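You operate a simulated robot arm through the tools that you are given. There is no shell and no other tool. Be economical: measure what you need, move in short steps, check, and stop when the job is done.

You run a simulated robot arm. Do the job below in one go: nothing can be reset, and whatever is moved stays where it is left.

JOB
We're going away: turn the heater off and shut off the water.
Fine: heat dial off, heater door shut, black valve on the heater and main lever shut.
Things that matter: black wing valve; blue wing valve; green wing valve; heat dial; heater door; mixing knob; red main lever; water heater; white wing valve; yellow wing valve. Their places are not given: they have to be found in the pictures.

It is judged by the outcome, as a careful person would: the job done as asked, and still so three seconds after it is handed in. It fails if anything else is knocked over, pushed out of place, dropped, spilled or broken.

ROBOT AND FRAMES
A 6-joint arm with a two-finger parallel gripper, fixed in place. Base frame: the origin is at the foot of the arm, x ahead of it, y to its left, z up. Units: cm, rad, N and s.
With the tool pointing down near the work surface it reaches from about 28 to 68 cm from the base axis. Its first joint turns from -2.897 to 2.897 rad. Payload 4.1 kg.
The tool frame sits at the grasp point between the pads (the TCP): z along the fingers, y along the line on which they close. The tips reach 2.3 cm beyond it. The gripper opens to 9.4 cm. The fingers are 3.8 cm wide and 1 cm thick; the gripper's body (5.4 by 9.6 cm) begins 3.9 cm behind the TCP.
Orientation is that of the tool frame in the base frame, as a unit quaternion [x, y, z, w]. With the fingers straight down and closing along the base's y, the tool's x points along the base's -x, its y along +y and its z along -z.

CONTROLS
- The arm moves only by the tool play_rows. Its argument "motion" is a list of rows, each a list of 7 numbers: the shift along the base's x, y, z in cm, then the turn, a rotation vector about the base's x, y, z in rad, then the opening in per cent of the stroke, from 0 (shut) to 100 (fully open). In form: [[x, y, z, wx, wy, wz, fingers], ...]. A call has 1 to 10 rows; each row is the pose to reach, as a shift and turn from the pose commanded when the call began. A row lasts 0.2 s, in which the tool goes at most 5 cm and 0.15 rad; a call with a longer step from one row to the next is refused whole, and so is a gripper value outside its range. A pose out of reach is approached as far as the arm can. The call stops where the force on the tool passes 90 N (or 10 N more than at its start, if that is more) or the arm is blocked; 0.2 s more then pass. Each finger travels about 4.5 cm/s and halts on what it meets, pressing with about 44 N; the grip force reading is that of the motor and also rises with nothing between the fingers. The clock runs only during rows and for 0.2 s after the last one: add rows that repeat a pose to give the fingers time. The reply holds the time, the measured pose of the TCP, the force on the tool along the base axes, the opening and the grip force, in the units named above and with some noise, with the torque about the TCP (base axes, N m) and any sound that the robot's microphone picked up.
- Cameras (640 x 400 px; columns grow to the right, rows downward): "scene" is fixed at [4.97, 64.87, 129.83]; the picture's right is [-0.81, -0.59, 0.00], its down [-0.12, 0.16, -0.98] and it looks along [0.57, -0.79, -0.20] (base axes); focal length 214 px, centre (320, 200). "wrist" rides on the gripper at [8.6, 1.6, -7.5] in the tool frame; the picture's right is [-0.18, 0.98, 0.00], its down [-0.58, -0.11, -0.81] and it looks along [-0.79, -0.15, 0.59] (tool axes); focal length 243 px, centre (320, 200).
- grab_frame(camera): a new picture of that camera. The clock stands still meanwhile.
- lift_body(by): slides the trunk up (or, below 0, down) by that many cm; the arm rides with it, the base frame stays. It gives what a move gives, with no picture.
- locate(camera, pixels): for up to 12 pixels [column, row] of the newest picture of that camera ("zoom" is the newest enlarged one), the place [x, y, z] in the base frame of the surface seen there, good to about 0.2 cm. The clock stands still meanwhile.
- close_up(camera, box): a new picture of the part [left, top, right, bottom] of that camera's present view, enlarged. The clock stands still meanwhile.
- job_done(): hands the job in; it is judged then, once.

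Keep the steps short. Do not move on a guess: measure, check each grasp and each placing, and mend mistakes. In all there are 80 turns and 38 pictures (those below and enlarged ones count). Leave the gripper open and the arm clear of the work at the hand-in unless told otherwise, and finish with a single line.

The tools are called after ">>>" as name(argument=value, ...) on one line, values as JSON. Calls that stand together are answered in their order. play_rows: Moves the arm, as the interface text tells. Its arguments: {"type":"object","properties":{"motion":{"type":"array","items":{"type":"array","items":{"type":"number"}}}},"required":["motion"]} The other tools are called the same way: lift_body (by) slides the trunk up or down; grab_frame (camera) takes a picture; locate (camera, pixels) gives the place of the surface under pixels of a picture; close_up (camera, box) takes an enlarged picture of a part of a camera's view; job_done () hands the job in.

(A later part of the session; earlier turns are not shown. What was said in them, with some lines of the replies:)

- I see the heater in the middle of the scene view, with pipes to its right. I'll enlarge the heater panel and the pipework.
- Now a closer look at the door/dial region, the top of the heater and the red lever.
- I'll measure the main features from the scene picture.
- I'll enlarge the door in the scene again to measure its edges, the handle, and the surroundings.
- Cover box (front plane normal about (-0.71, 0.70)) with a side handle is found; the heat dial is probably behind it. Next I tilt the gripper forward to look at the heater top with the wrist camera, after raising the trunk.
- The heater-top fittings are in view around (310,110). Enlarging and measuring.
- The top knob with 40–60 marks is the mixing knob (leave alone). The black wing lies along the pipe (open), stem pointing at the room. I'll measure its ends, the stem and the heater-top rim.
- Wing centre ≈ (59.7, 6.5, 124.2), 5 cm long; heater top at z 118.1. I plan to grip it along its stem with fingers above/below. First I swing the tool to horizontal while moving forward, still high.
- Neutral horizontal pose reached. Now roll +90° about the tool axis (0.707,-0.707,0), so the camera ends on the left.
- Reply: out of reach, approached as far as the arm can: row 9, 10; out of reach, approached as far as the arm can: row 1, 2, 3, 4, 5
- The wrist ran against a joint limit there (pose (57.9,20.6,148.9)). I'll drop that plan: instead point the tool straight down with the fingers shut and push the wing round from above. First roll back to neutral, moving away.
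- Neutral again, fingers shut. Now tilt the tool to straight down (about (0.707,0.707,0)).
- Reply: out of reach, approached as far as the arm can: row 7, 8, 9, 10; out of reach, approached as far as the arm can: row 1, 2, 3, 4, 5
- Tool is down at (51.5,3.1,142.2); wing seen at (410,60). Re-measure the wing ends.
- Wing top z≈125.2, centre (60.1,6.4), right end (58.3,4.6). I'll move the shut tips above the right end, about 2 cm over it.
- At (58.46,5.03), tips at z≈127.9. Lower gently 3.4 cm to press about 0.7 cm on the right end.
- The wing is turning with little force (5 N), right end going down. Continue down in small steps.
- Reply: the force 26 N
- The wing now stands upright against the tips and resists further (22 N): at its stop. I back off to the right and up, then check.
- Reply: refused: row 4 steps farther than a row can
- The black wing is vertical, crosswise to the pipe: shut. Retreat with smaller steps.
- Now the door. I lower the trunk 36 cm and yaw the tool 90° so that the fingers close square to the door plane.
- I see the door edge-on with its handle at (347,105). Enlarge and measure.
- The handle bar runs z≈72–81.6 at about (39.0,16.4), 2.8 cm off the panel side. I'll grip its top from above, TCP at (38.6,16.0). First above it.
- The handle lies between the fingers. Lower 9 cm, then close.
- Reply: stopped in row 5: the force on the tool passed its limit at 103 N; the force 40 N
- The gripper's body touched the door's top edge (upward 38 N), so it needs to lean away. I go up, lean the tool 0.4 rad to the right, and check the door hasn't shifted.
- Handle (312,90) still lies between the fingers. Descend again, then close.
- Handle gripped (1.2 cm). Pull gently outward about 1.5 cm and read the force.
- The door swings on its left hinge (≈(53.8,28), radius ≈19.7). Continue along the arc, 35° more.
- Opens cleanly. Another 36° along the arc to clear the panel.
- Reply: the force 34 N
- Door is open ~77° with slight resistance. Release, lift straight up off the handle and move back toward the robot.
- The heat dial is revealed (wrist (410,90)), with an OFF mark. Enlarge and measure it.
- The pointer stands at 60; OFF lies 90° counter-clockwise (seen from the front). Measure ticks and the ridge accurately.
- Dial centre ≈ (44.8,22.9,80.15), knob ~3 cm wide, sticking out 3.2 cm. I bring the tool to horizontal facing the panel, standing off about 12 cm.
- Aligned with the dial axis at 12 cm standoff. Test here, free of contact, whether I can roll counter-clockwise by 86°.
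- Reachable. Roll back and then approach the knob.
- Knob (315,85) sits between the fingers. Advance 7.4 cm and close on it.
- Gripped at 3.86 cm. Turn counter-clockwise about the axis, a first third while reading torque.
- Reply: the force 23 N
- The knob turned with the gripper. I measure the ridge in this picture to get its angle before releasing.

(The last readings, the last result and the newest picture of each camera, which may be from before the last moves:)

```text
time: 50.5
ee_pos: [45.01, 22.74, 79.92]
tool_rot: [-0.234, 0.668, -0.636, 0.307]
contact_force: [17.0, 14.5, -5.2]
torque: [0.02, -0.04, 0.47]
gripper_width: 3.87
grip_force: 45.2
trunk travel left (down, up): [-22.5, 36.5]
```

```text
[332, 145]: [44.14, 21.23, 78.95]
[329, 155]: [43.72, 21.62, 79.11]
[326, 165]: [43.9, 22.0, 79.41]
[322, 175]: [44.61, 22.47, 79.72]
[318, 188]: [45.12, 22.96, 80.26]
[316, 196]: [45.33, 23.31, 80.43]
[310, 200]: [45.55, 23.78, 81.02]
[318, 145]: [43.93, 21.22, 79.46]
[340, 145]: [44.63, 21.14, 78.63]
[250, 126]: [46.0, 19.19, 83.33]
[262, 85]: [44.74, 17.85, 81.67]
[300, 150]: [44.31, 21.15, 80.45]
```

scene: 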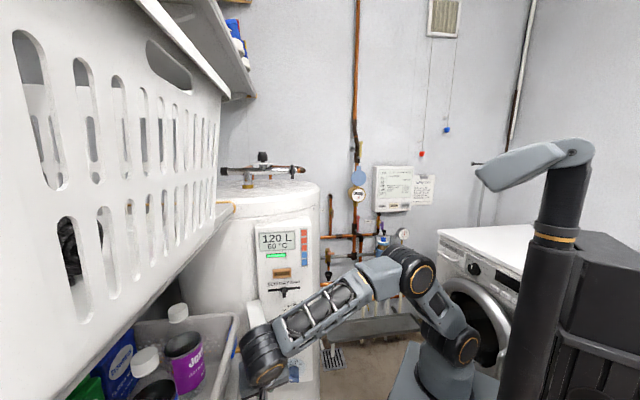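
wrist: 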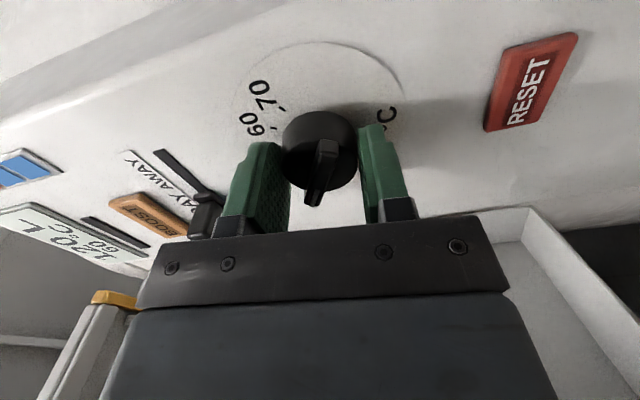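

Ridge angle ≈ 58–60° left of up, i.e. at OFF. Nudge 2° more, release, and back straight out.

>>> play_rows(motion=[[0, 0, 0, -0.025, 0.025, 0, 0], [0, 0, 0, -0.025, 0.025, 0, 30], [0, 0, 0, -0.025, 0.025, 0, 50], [-1.5, 1.5, 0, -0.025, 0.025, 0, 50], [-3.5, 3.5, 0, -0.025, 0.025, 0, 50], [-6, 6, 0, -0.025, 0.025, 0, 50], [-8.5, 8.5, 0, -0.025, 0.025, 0, 50], [-11, 11, 0, -0.025, 0.025, 0, 50]])

>>> close_up(camera="scene", box=[265, 270, 325, 350])

```text
time: 52.2
ee_pos: [33.66, 33.82, 80.05]
tool_rot: [-0.243, 0.664, -0.642, 0.297]
contact_force: [-0.2, -0.3, -0.1]
torque: [0.0, 0.01, 0.02]
gripper_width: 4.71
grip_force: 0.0
trunk travel left (down, up): [-22.5, 36.5]
```

```text
5.00 times, centred on (295, 310) of scene
```

zoom: 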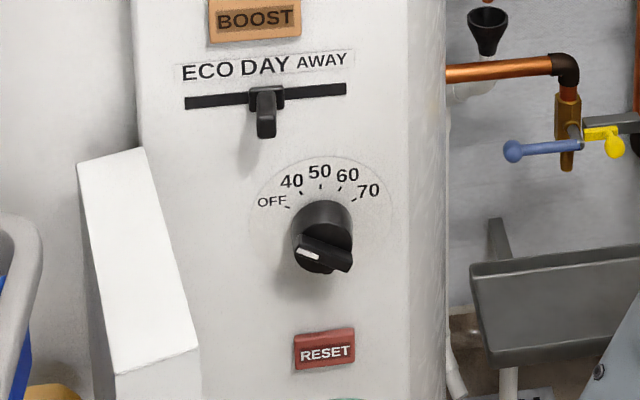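

Pointer is near OFF but maybe slightly past it. Measure the ridge and ticks in this view.

>>> locate(camera="zoom", pixels=[[300, 250], [305, 253], [311, 255], [317, 258], [325, 260], [335, 264], [345, 268], [310, 240], [345, 254], [287, 207], [320, 187], [355, 202]])

```text
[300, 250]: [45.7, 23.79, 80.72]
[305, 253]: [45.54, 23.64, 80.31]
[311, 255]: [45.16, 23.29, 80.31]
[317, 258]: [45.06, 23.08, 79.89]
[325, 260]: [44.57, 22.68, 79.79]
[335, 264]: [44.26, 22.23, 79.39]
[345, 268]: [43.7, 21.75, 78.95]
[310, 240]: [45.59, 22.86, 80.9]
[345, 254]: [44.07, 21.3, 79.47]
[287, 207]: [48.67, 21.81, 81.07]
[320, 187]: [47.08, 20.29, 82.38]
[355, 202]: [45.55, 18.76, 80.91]
```

The dial is at OFF (≈60° left, matching its tick). Now the door: I'll go to the handle from the front, roll the tool level again, stand off and look.

>>> play_rows(motion=[[-2.5, 2.5, -0.3, 0.106, -0.106, 0, 45], [-5, 5, -0.6, 0.212, -0.212, 0, 45], [-5.5, 6.5, -1, 0.318, -0.318, 0, 45], [-4.5, 7.5, -1.5, 0.424, -0.424, 0, 45], [-3.5, 8.5, -2, 0.53, -0.53, 0, 45], [-2.5, 9.5, -2.5, 0.636, -0.636, 0, 45], [-1.5, 10.5, -2.5, 0.742, -0.742, 0, 45], [-0.5, 11.2, -2.5, 0.848, -0.848, 0, 45], [-0.3, 11.4, -2.5, 0.954, -0.954, 0, 45], [-0.3, 11.4, -2.5, 1.06, -1.06, 0, 45]])

>>> play_rows(motion=[[0, 0, 0, 0.07, -0.07, 0, 45]])

>>> grab_frame(camera="wrist")

```text
time: 54.5
ee_pos: [33.79, 45.04, 77.51]
tool_rot: [0.275, 0.652, -0.263, 0.656]
contact_force: [-0.4, -0.1, -0.1]
torque: [0.0, 0.01, 0.0]
gripper_width: 4.23
grip_force: 0.0
trunk travel left (down, up): [-22.5, 36.5]
```

```text
time: 54.9
ee_pos: [33.68, 45.1, 77.43]
tool_rot: [0.305, 0.639, -0.23, 0.668]
contact_force: [-0.1, -1.4, -0.6]
torque: [0.0, -0.01, -0.01]
gripper_width: 4.22
grip_force: 0.0
trunk travel left (down, up): [-22.5, 36.5]
```

```text
8 pictures are left
```

wrist: 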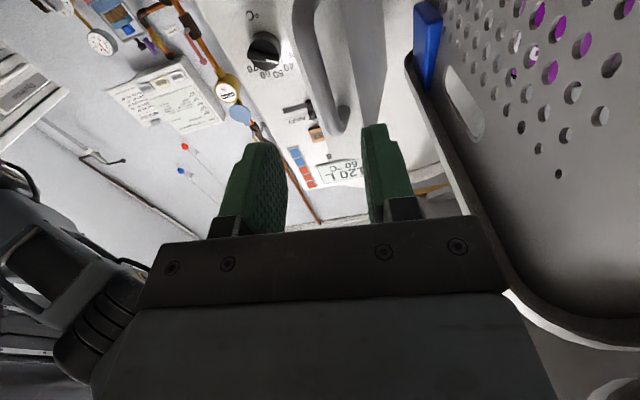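

Handle bar (about (315,60)) is between the fingers; the bin is close on the left. Measure both.

>>> locate(camera="wrist", pixels=[[306, 30], [315, 70], [325, 100], [340, 120], [330, 20], [375, 60], [420, 40], [410, 70], [450, 160], [480, 215], [355, 100], [262, 50]])

```text
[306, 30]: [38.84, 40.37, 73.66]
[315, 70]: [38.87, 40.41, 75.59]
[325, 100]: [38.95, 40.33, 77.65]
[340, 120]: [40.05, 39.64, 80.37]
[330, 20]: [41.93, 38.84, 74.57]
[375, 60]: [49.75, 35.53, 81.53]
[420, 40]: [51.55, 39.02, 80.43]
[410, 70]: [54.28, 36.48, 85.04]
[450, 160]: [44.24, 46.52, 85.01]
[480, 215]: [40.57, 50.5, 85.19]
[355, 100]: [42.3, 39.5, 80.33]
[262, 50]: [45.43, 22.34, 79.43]
```

Advance 6.6 cm onto the bar and close.

>>> play_rows(motion=[[1.6, -1.4, 0, -0.05, 0.05, 0, 45], [3.2, -2.9, 0, -0.05, 0.05, 0, 45], [4.86, -4.43, 0, -0.05, 0.05, 0, 45], [4.86, -4.43, 0, -0.05, 0.05, 0, 25], [4.86, -4.43, 0, -0.05, 0.05, 0, 0], [4.86, -4.43, 0, -0.05, 0.05, 0, 0], [4.86, -4.43, 0, -0.05, 0.05, 0, 0]])

```text
time: 56.5
ee_pos: [38.39, 40.79, 77.66]
tool_rot: [0.283, 0.648, -0.259, 0.659]
contact_force: [1.4, -0.9, 4.0]
torque: [-1.16, 1.34, 0.05]
gripper_width: 1.27
grip_force: 45.2
trunk travel left (down, up): [-22.5, 36.5]
```

Bar held (1.27 cm). Swing it back along the arc, first half.

>>> play_rows(motion=[[-0.8, -1.05, 0, 0, 0, 0.02, 0], [-1.55, -2.18, 0, 0, 0, 0.04, 0], [-2.2, -3.35, 0, 0, 0, 0.06, 0], [-2.8, -4.56, 0, 0, 0, 0.08, 0], [-3.7, -7.08, 0, 0, 0, 0.12, 0], [-4.23, -9.7, 0, 0, 0, 0.16, 0], [-4.42, -12.36, 0, 0, 0, 0.2, 0]])

```text
time: 58.0
ee_pos: [34.19, 28.19, 77.53]
tool_rot: [0.217, 0.674, -0.191, 0.68]
contact_force: [11.8, 0.7, -16.1]
torque: [-1.47, 1.06, 0.07]
gripper_width: 1.31
grip_force: 45.1
trunk travel left (down, up): [-22.5, 36.5]
```

Going well. Second half to closed.

>>> play_rows(motion=[[0.19, -2.66, 0, 0, 0, 0.04, 0], [0.74, -5.25, 0, 0, 0, 0.08, 0], [1.63, -7.74, 0, 0, 0, 0.12, 0], [2.2, -8.95, 0, 0, 0, 0.14, 0], [2.87, -10.1, 0, 0, 0, 0.16, 0], [3.4, -10.9, 0, 0, 0, 0.18, 0], [3.85, -11.6, 0, 0, 0, 0.2, 0], [4.1, -11.85, 0, 0, 0, 0.2, 0]])

```text
time: 59.9
ee_pos: [37.87, 16.84, 77.65]
tool_rot: [0.147, 0.69, -0.12, 0.698]
contact_force: [-24.8, 23.2, 6.5]
torque: [-1.53, 0.85, 0.19]
gripper_width: 1.31
grip_force: 44.8
trunk travel left (down, up): [-22.5, 36.5]
```

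The door is against its stop (34 N straight out; bar back at (39.0,16.4)). Ease off, open a little, and back out along the tool axis.

>>> play_rows(motion=[[0, 0, 0, 0, 0, 0, 12], [0, 0, 0, 0, 0, 0, 24], [-0.1, 0, 0, 0, 0, 0, 24], [-1.5, 0.7, 0, 0, 0, 0, 24], [-3, 1.4, 0, 0, 0, 0, 24], [-5, 2.3, 0, 0, 0, 0, 30], [-8, 3.5, 0, 0, 0, 0, 30], [-8, 3.5, 3, 0, 0, 0, 20]])

>>> grab_frame(camera="scene")

```text
time: 61.6
ee_pos: [30.16, 20.2, 80.46]
tool_rot: [0.148, 0.691, -0.121, 0.697]
contact_force: [0.4, 0.3, -0.3]
torque: [0.01, 0.01, 0.0]
gripper_width: 1.89
grip_force: 0.0
trunk travel left (down, up): [-22.5, 36.5]
```

```text
7 pictures are left
```

scene: 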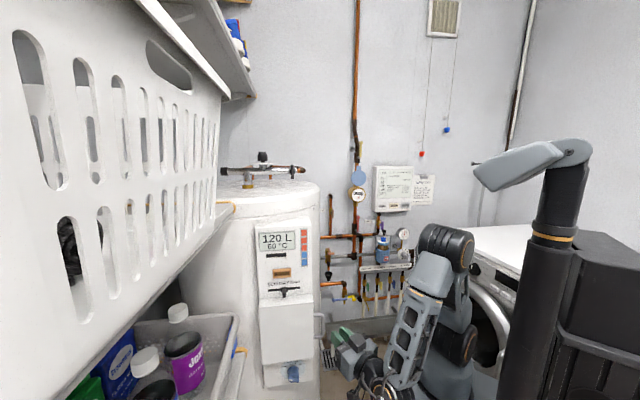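

The panel light is dark and the door looks shut; confirm against the earlier coordinates, and measure the red lever now that it is seen at (357,220).

>>> locate(camera="scene", pixels=[[311, 305], [311, 357], [263, 310], [357, 218], [357, 222], [357, 226], [356, 230], [353, 236], [340, 236], [372, 236], [380, 238], [350, 236]])

```text
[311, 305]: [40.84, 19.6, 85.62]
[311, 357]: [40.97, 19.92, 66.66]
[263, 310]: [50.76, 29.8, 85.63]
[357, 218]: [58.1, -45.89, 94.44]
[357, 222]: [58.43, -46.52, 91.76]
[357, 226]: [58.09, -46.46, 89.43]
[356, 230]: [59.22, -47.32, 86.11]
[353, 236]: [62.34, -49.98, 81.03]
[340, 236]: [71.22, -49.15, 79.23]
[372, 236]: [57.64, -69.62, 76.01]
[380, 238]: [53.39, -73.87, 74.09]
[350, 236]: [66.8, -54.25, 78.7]
```

Door is exactly back in its shut position. Now the red lever: its handle stands upright (z 86–95) at about (58.1,-46). I swing the arm right around its base, radius kept, fingers shut.

>>> play_rows(motion=[[2.45, -4.25, 0, 0, 0, -0.135, 10], [4.3, -8.78, 0, 0, 0, -0.27, 0], [5.52, -13.52, 0, 0, 0, -0.405, 0], [6.09, -18.38, 0, 0, 0, -0.54, 0], [6.01, -23.28, 0, 0, 0, -0.675, 0], [5.27, -28.12, 0, 0, 0, -0.81, 0], [3.89, -32.8, 0, 0, 0, -0.945, 0], [1.88, -37.28, 0, 0, 0, -1.08, 0]])

>>> lift_body(by=12)

```text
time: 63.5
ee_pos: [33.28, -16.77, 80.3]
tool_rot: [0.484, 0.515, -0.463, 0.535]
contact_force: [0.2, 0.0, 0.2]
torque: [0.01, 0.0, -0.01]
gripper_width: 0.0
grip_force: 42.7
out of reach, approached as far as the arm can: row 4, 5, 6, 7, 8
trunk travel left (down, up): [-22.5, 36.5]
```

```text
time: 65.0
ee_pos: [33.45, -16.74, 92.21]
tool_rot: [0.484, 0.515, -0.463, 0.535]
contact_force: [0.2, 0.2, -0.9]
torque: [0.02, 0.01, -0.01]
gripper_width: 0.0
grip_force: 42.3
trunk travel left (down, up): [-34.5, 24.5]
```

Now yaw back to face the wall squarely and move out to a 13 cm standoff, left of the lever; then look.

>>> play_rows(motion=[[2.5, -2.5, 0, 0, 0, 0.12, 0], [5, -5, 0, 0, 0, 0.24, 0], [7.5, -7.5, 0, 0, 0, 0.36, 0], [10, -10, 0, 0, 0, 0.48, 0], [12.5, -12.5, 0, 0, 0, 0.6, 0], [15, -15, 0, 0, 0, 0.7, 0]])

>>> grab_frame(camera="wrist")

```text
time: 66.3
ee_pos: [49.47, -30.75, 93.01]
tool_rot: [0.273, 0.654, -0.26, 0.656]
contact_force: [-0.4, 0.5, 0.0]
torque: [0.01, -0.01, -0.02]
gripper_width: 0.02
grip_force: 42.3
out of reach, approached as far as the arm can: row 6
trunk travel left (down, up): [-34.5, 24.5]
```

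```text
6 pictures are left
```

wrist: 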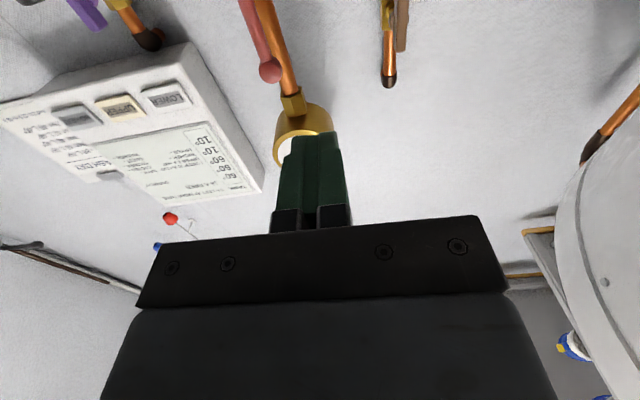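

I see the lever's ball (270,72) and arm up to (250,10). Measure it and the valve around it.

>>> locate(camera="wrist", pixels=[[270, 72], [262, 50], [252, 20], [246, 4], [285, 60], [268, 8], [292, 105], [388, 60], [400, 20], [310, 115], [150, 40], [90, 10]])

>>> play_rows(motion=[[1.5, -1.5, 0, 0, 0, 0, 0], [3, -3, 0, 0, 0, 0, 0]])

```text
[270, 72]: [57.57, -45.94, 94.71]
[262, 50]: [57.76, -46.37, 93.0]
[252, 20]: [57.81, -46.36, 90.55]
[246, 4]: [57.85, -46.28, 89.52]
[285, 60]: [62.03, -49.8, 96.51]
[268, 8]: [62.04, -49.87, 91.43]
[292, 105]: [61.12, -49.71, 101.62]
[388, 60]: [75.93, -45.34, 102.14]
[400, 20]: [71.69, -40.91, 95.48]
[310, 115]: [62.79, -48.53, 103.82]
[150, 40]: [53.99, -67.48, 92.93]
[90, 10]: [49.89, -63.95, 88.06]
```

```text
time: 67.0
ee_pos: [52.95, -33.11, 93.3]
tool_rot: [0.279, 0.65, -0.255, 0.659]
contact_force: [0.3, -0.9, 0.2]
torque: [0.01, -0.03, -0.02]
gripper_width: 0.0
grip_force: 42.9
out of reach, approached as far as the arm can: row 1, 2
trunk travel left (down, up): [-34.5, 24.5]
```

The arm drifts left a bit near some limit. I try a slow sideways move right (−s) to see if it converges.

>>> play_rows(motion=[[-0.7, -0.7, 0, 0, 0, 0, 0], [-1.4, -1.4, 0, 0, 0, 0, 0], [-2.1, -2.1, 0, 0, 0, 0, 0], [-2.1, -2.1, 0, 0, 0, 0, 0]])

```text
time: 68.0
ee_pos: [52.39, -33.46, 93.6]
tool_rot: [0.283, 0.649, -0.256, 0.658]
contact_force: [0.0, 0.3, 0.0]
torque: [-0.02, 0.01, -0.02]
gripper_width: 0.0
grip_force: 42.6
out of reach, approached as far as the arm can: row 1, 2, 3, 4
trunk travel left (down, up): [-34.5, 24.5]
```

Stuck sideways: a joint limit. Since negative roll was free earlier, I try rolling −0.45 rad while holding the pose, then moving right.

>>> play_rows(motion=[[0, 0, 0, -0.1, 0.1, 0, 0], [0, 0, 0, -0.2, 0.2, 0, 0], [0, 0, 0, -0.3, 0.3, 0, 0], [-0.7, -0.7, 0, -0.3, 0.3, 0, 0], [-1.4, -1.4, 0, -0.3, 0.3, 0, 0], [-2.1, -2.1, 0, -0.3, 0.3, 0, 0]])

```text
time: 69.3
ee_pos: [52.16, -33.86, 94.02]
tool_rot: [0.143, 0.696, -0.389, 0.586]
contact_force: [-0.9, 0.3, 1.7]
torque: [-0.03, -0.04, -0.02]
gripper_width: 0.03
grip_force: 41.9
out of reach, approached as far as the arm can: row 1, 2, 4, 5, 6
trunk travel left (down, up): [-34.5, 24.5]
```

Roll isn't the cause. Test yaw −0.3 (tool pointing further right) with the same sideways move.

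>>> play_rows(motion=[[0, 0, 0, 0, 0, -0.1, 0], [0, 0, 0, 0, 0, -0.2, 0], [0, 0, 0, 0, 0, -0.3, 0], [-0.7, -0.7, 0, 0, 0, -0.35, 0], [-1.4, -1.4, 0, 0, 0, -0.4, 0], [-2.1, -2.1, 0, 0, 0, -0.45, 0]])

```text
time: 70.8
ee_pos: [50.01, -35.88, 94.2]
tool_rot: [0.287, 0.649, -0.506, 0.49]
contact_force: [0.7, -0.3, 0.4]
torque: [0.01, -0.01, 0.0]
gripper_width: 0.0
grip_force: 42.1
trunk travel left (down, up): [-34.5, 24.5]
```

That works: with the tool yawed right the move is free. Now advance to just left of the lever (TCP about (60.3,-42.4,92.5)), yawing 0.15 more.

>>> play_rows(motion=[[3, -1, -0.5, 0, 0, -0.05, 0], [5.5, -2.2, -1, 0, 0, -0.1, 0], [7.7, -3.7, -1.5, 0, 0, -0.15, 0], [9.2, -5.2, -1.7, 0, 0, -0.2, 0], [10.3, -6.5, -1.7, 0, 0, -0.2, 0]])

```text
time: 72.0
ee_pos: [60.27, -42.26, 92.23]
tool_rot: [0.351, 0.617, -0.553, 0.437]
contact_force: [0.3, 0.2, 1.2]
torque: [0.0, 0.0, -0.01]
gripper_width: 0.0
grip_force: 42.2
trunk travel left (down, up): [-34.5, 24.5]
```

In place with no contact. Push right (−s) 3.5 cm in small steps, watching force.

>>> play_rows(motion=[[-0.5, -0.5, 0, 0, 0, 0, 0], [-1, -1, 0, 0, 0, 0, 0], [-1.4, -1.4, 0, 0, 0, 0, 0], [-1.8, -1.8, 0, 0, 0, 0, 0], [-2.2, -2.2, 0, 0, 0, 0, 0], [-2.5, -2.5, 0, 0, 0, 0, 0]])

>>> grab_frame(camera="wrist")

```text
time: 73.3
ee_pos: [58.5, -43.86, 92.3]
tool_rot: [0.345, 0.62, -0.55, 0.44]
contact_force: [15.2, 46.8, -6.5]
torque: [0.76, -0.3, 0.17]
gripper_width: 0.0
grip_force: 41.9
trunk travel left (down, up): [-34.5, 24.5]
```

```text
5 pictures are left
```

wrist: 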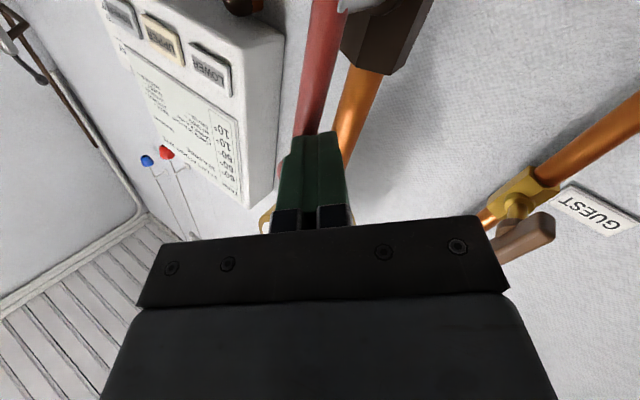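

A 49 N reaction: the lever seems to resist. Measure whether it has tilted, and where its pivot is.

>>> locate(camera="wrist", pixels=[[312, 110], [316, 80], [320, 50], [326, 15], [340, 8], [355, 4], [370, 30], [340, 30], [375, 65], [285, 165], [360, 110], [400, 60]])

```text
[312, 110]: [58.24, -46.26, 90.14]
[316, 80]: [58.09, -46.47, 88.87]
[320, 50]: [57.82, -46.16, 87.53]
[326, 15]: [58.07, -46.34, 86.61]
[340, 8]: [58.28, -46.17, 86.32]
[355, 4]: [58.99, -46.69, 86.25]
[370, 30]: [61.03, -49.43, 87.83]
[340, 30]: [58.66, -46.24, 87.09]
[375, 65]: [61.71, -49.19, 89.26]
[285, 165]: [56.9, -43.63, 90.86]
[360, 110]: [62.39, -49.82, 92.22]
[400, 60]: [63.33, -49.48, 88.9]
```

The lever hasn't tilted (still vertical, pivot z≈86) under 44 N – that side is its stop, so it shuts the other way (to the left). I back off, roll level, and open the fingers to grip the lever instead.

>>> play_rows(motion=[[0.7, 0.7, 0, 0, 0, 0, 0], [-1, 2.5, 0, 0.02, -0.13, 0, 0], [-3, 4.5, 0, 0.045, -0.27, 0, 20], [-4.5, 5, 0, 0.07, -0.41, 0, 45], [-5, 4, 0, 0.07, -0.41, 0, 45], [-5.5, 3, 0.2, 0.07, -0.41, 0, 45]])

>>> grab_frame(camera="wrist")

```text
time: 74.8
ee_pos: [52.29, -41.82, 92.6]
tool_rot: [0.472, 0.533, -0.449, 0.541]
contact_force: [0.0, -0.4, -0.2]
torque: [0.02, 0.01, 0.04]
gripper_width: 4.23
grip_force: 0.1
trunk travel left (down, up): [-34.5, 24.5]
```

```text
4 pictures are left
```

wrist: 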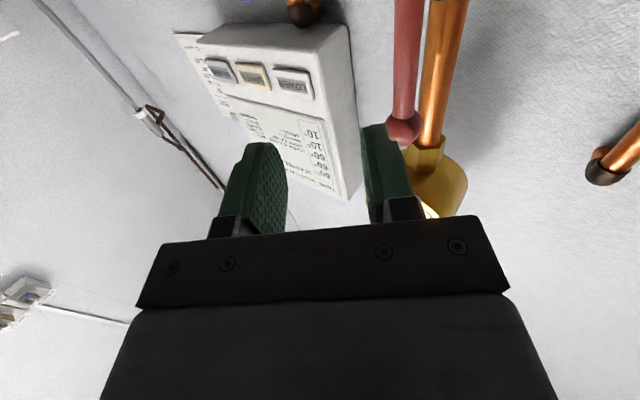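

Tool is level, just in front and right of the lever (ball at (403,125)). Shift left 5 cm, then in 4.6 cm and close on the lever at z≈91.

>>> play_rows(motion=[[2.5, 0.3, -0.8, 0, 0, 0, 45], [5.1, 0.5, -1.6, 0, 0, 0, 45], [5.3, -1.5, -1.6, 0, 0, 0, 45], [5.6, -4.0, -1.6, 0, 0, 0, 45], [5.6, -4.0, -1.6, 0, 0, 0, 20], [5.6, -4.0, -1.6, 0, 0, 0, 0], [5.6, -4.0, -1.6, 0, 0, 0, 0], [5.6, -4.0, -1.6, 0, 0, 0, 0]])

```text
time: 76.5
ee_pos: [57.99, -45.78, 90.83]
tool_rot: [0.47, 0.534, -0.448, 0.541]
contact_force: [-1.0, -1.4, 3.2]
torque: [0.79, 1.94, -0.1]
gripper_width: 1.31
grip_force: 44.9
trunk travel left (down, up): [-34.5, 24.5]
```

Lever gripped (1.31 cm). Turn it to the left about its pivot, first 17°, watching force.

>>> play_rows(motion=[[0.35, 0.35, -0.02, -0.071, 0.071, 0, 0], [0.69, 0.69, -0.1, -0.141, 0.141, 0, 0], [1.02, 1.02, -0.22, -0.212, 0.212, 0, 0]])

```text
time: 77.3
ee_pos: [58.97, -45.01, 90.45]
tool_rot: [-0.362, -0.539, 0.548, -0.527]
contact_force: [-6.4, -11.8, -10.7]
torque: [-0.31, 0.23, -0.06]
gripper_width: 1.23
grip_force: 45.2
trunk travel left (down, up): [-34.5, 24.5]
```

It moves (≈14 N). Continue to ≈52°.

>>> play_rows(motion=[[0.33, 0.33, -0.17, -0.071, 0.071, 0, 0], [0.64, 0.64, -0.38, -0.141, 0.141, 0, 0], [0.93, 0.93, -0.64, -0.212, 0.212, 0, 0], [1.21, 1.21, -0.93, -0.283, 0.283, 0, 0], [1.46, 1.46, -1.26, -0.354, 0.354, 0, 0], [1.69, 1.69, -1.63, -0.424, 0.424, 0, 0]])

```text
time: 78.8
ee_pos: [60.61, -43.41, 88.73]
tool_rot: [-0.122, -0.513, 0.71, -0.466]
contact_force: [-18.2, -9.7, -26.3]
torque: [0.53, -0.25, -0.19]
gripper_width: 1.23
grip_force: 45.0
trunk travel left (down, up): [-34.5, 24.5]
```

Good; tension is slightly toward the pivot, so I tighten the arc a little and go on to 90°.

>>> play_rows(motion=[[0.14, 0.14, -0.5, -0.071, 0.071, 0, 0], [0.28, 0.28, -0.97, -0.141, 0.141, 0, 0], [0.39, 0.39, -1.45, -0.212, 0.212, 0, 0], [0.47, 0.47, -1.93, -0.283, 0.283, 0, 0], [0.53, 0.53, -2.41, -0.354, 0.354, 0, 0], [0.57, 0.57, -2.9, -0.424, 0.424, 0, 0], [0.57, 0.57, -3.25, -0.474, 0.474, 0, 0]])

>>> close_up(camera="scene", box=[310, 190, 410, 260])

```text
time: 80.3
ee_pos: [61.97, -41.81, 85.91]
tool_rot: [0.122, -0.447, 0.824, -0.326]
contact_force: [-46.7, -64.4, -18.0]
torque: [0.19, -1.51, 1.7]
gripper_width: 1.38
grip_force: 45.4
out of reach, approached as far as the arm can: row 6, 7
trunk travel left (down, up): [-34.5, 24.5]
```

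```text
5.71 times, centred on (360, 225) of scene
```

zoom: 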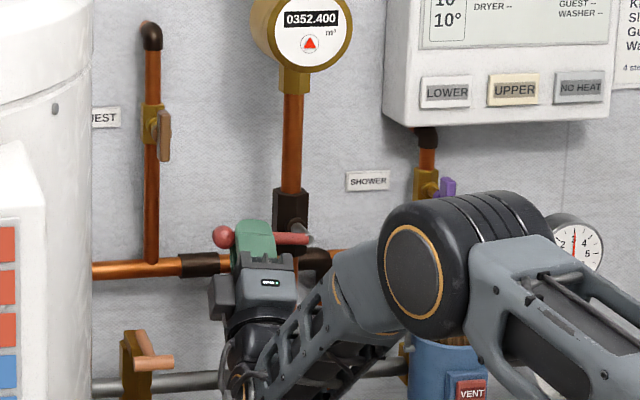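

The lever is close to horizontal; the arm is at a limit and pulling. Measure the lever angle, before releasing.

>>> locate(camera="zoom", pixels=[[222, 237], [232, 238], [285, 238], [295, 238], [305, 239]])

>>> play_rows(motion=[[0, 0, 0, 0, 0, 0, 15], [0, 0, 0, 0, 0, 0, 30], [0, 0, 0, 0, 0, 0, 40], [0, 0, 0, 0, 0, 0, 40]])

```text
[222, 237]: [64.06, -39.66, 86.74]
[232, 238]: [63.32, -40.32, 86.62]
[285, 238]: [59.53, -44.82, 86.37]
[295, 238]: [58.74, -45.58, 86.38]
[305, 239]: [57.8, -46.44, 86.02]
```

```text
time: 81.3
ee_pos: [63.44, -39.31, 86.14]
tool_rot: [0.138, -0.438, 0.821, -0.338]
contact_force: [0.8, 0.4, 0.5]
torque: [0.04, 0.0, 0.02]
gripper_width: 3.76
grip_force: 0.1
trunk travel left (down, up): [-34.5, 24.5]
```

Lever within 2–4° of horizontal. With the fingers loosely around the ball end, press it down gently to its stop.

>>> play_rows(motion=[[0, 0, -0.3, 0, 0, 0, 40], [0, 0, -0.6, 0, 0, 0, 40], [0, 0, -0.9, 0, 0, 0, 40], [0, 0, -1.2, 0, 0, 0, 40]])

```text
time: 82.3
ee_pos: [63.49, -39.29, 84.62]
tool_rot: [0.138, -0.439, 0.821, -0.338]
contact_force: [0.5, -0.2, 0.0]
torque: [0.02, 0.0, -0.02]
gripper_width: 3.76
grip_force: 0.0
trunk travel left (down, up): [-34.5, 24.5]
```

No contact yet; 1.2 cm more in small steps.

>>> play_rows(motion=[[0, 0, -0.3, 0, 0, 0, 40], [0, 0, -0.6, 0, 0, 0, 40], [0, 0, -0.9, 0, 0, 0, 40], [0, 0, -1.2, 0, 0, 0, 40]])

>>> close_up(camera="scene", box=[310, 190, 410, 260])

```text
time: 83.3
ee_pos: [63.45, -39.09, 83.62]
tool_rot: [0.136, -0.437, 0.822, -0.339]
contact_force: [-3.6, 3.4, 5.4]
torque: [-0.15, -0.09, -0.01]
gripper_width: 4.04
grip_force: 2.8
trunk travel left (down, up): [-34.5, 24.5]
```

```text
5.71 times, centred on (360, 225) of scene
```

zoom: 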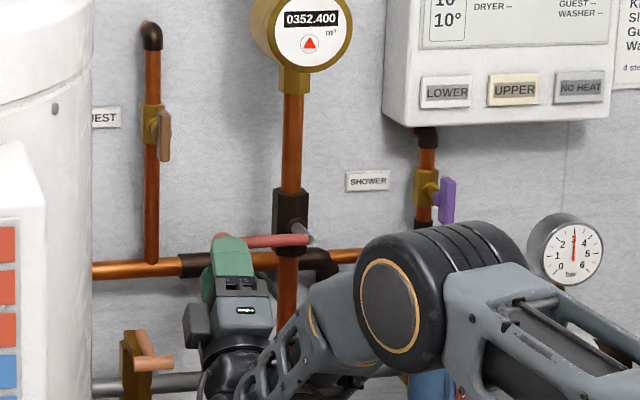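

The upper finger now rests on the ball. Press a little more to find the stop, and measure the lever.

>>> locate(camera="zoom", pixels=[[258, 242], [270, 241], [285, 240], [297, 239], [220, 240]])

>>> play_rows(motion=[[0, 0, -0.3, 0, 0, 0, 40], [0, 0, -0.6, 0, 0, 0, 40]])

```text
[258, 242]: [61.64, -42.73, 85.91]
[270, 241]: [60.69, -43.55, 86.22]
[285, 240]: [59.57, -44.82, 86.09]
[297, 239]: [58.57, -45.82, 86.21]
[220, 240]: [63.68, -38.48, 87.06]
```

```text
time: 84.0
ee_pos: [63.45, -39.06, 83.07]
tool_rot: [0.137, -0.438, 0.822, -0.338]
contact_force: [-8.1, 10.3, 7.4]
torque: [-0.33, -0.29, -0.03]
gripper_width: 4.34
grip_force: 6.6
trunk travel left (down, up): [-34.5, 24.5]
```

Lever is horizontal within error and now resists: shut. Unload by rising 1.4 cm, then back out along the fingers' own direction.

>>> play_rows(motion=[[0, 0, 0.7, 0, 0, 0, 40], [0, 0, 1.4, 0, 0, 0, 45], [-0.8, 1, 0.5, 0, 0, 0, 45], [-1.8, 2.2, -0.6, 0, 0, 0, 45], [-2.8, 3.4, -1.7, 0, 0, 0, 45], [-4.2, 5, -2.8, 0, 0, 0, 45], [-6, 7, -3.5, 0, 0, 0, 45], [-9, 9.5, -3.5, 0, 0, 0, 45], [-12, 11.5, -3.5, 0, 0, 0, 45]])

>>> close_up(camera="scene", box=[310, 190, 410, 260])

```text
time: 86.0
ee_pos: [51.29, -27.9, 79.71]
tool_rot: [0.139, -0.438, 0.821, -0.338]
contact_force: [0.4, 0.2, -0.6]
torque: [0.0, 0.04, -0.01]
gripper_width: 4.23
grip_force: 0.0
trunk travel left (down, up): [-34.5, 24.5]
```

```text
5.71 times, centred on (360, 225) of scene
```

zoom: 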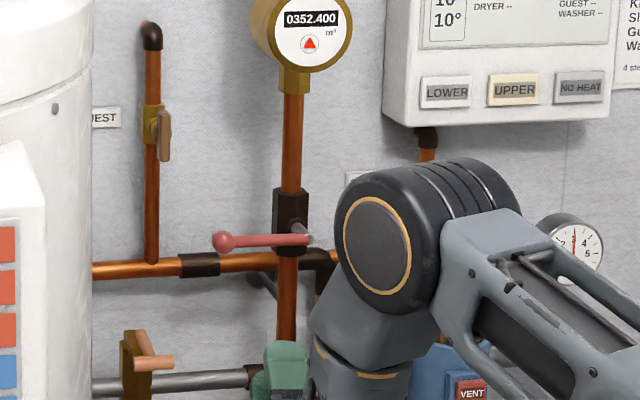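

>>> locate(camera="zoom", pixels=[[223, 241], [235, 241], [250, 241], [270, 240], [290, 240], [303, 239]])

>>> play_rows(motion=[[-2, 2, 0, 0, 0, 0, 70], [-4, 4, 0, 0, 0, 0, 90], [-6, 6, 0, 0, 0, 0, 100]])

>>> grab_frame(camera="scene")

```text
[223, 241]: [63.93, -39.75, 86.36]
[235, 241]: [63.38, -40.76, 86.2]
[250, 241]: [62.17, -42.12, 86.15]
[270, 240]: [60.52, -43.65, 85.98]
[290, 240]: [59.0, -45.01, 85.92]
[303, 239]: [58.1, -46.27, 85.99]
```

```text
time: 86.8
ee_pos: [51.41, -25.77, 81.16]
tool_rot: [0.139, -0.441, 0.82, -0.337]
contact_force: [0.0, 0.2, -0.5]
torque: [0.0, 0.0, 0.0]
gripper_width: 9.39
grip_force: 0.1
out of reach, approached as far as the arm can: row 1, 2, 3
trunk travel left (down, up): [-34.5, 24.5]
```

```text
0 pictures are left
```

scene: 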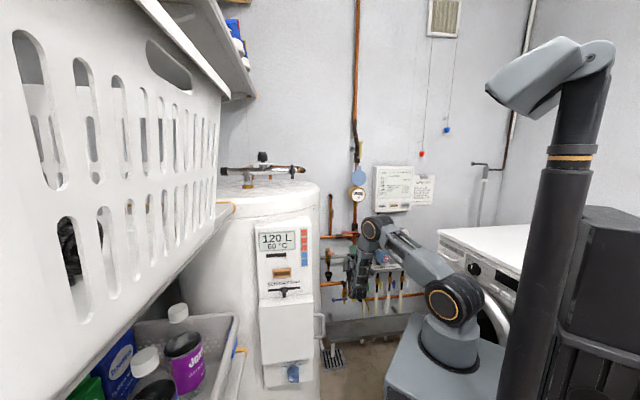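

The lever is horizontal to within about 2°, across its pipe. The door is shut, the dial is at OFF, the black wing is crosswise, and the gripper is open and clear. Handing in.

>>> job_done()

```text
The job is handed in.
```

The heat dial is at OFF, the heater door is shut, and the black wing valve and the red main lever are both closed.
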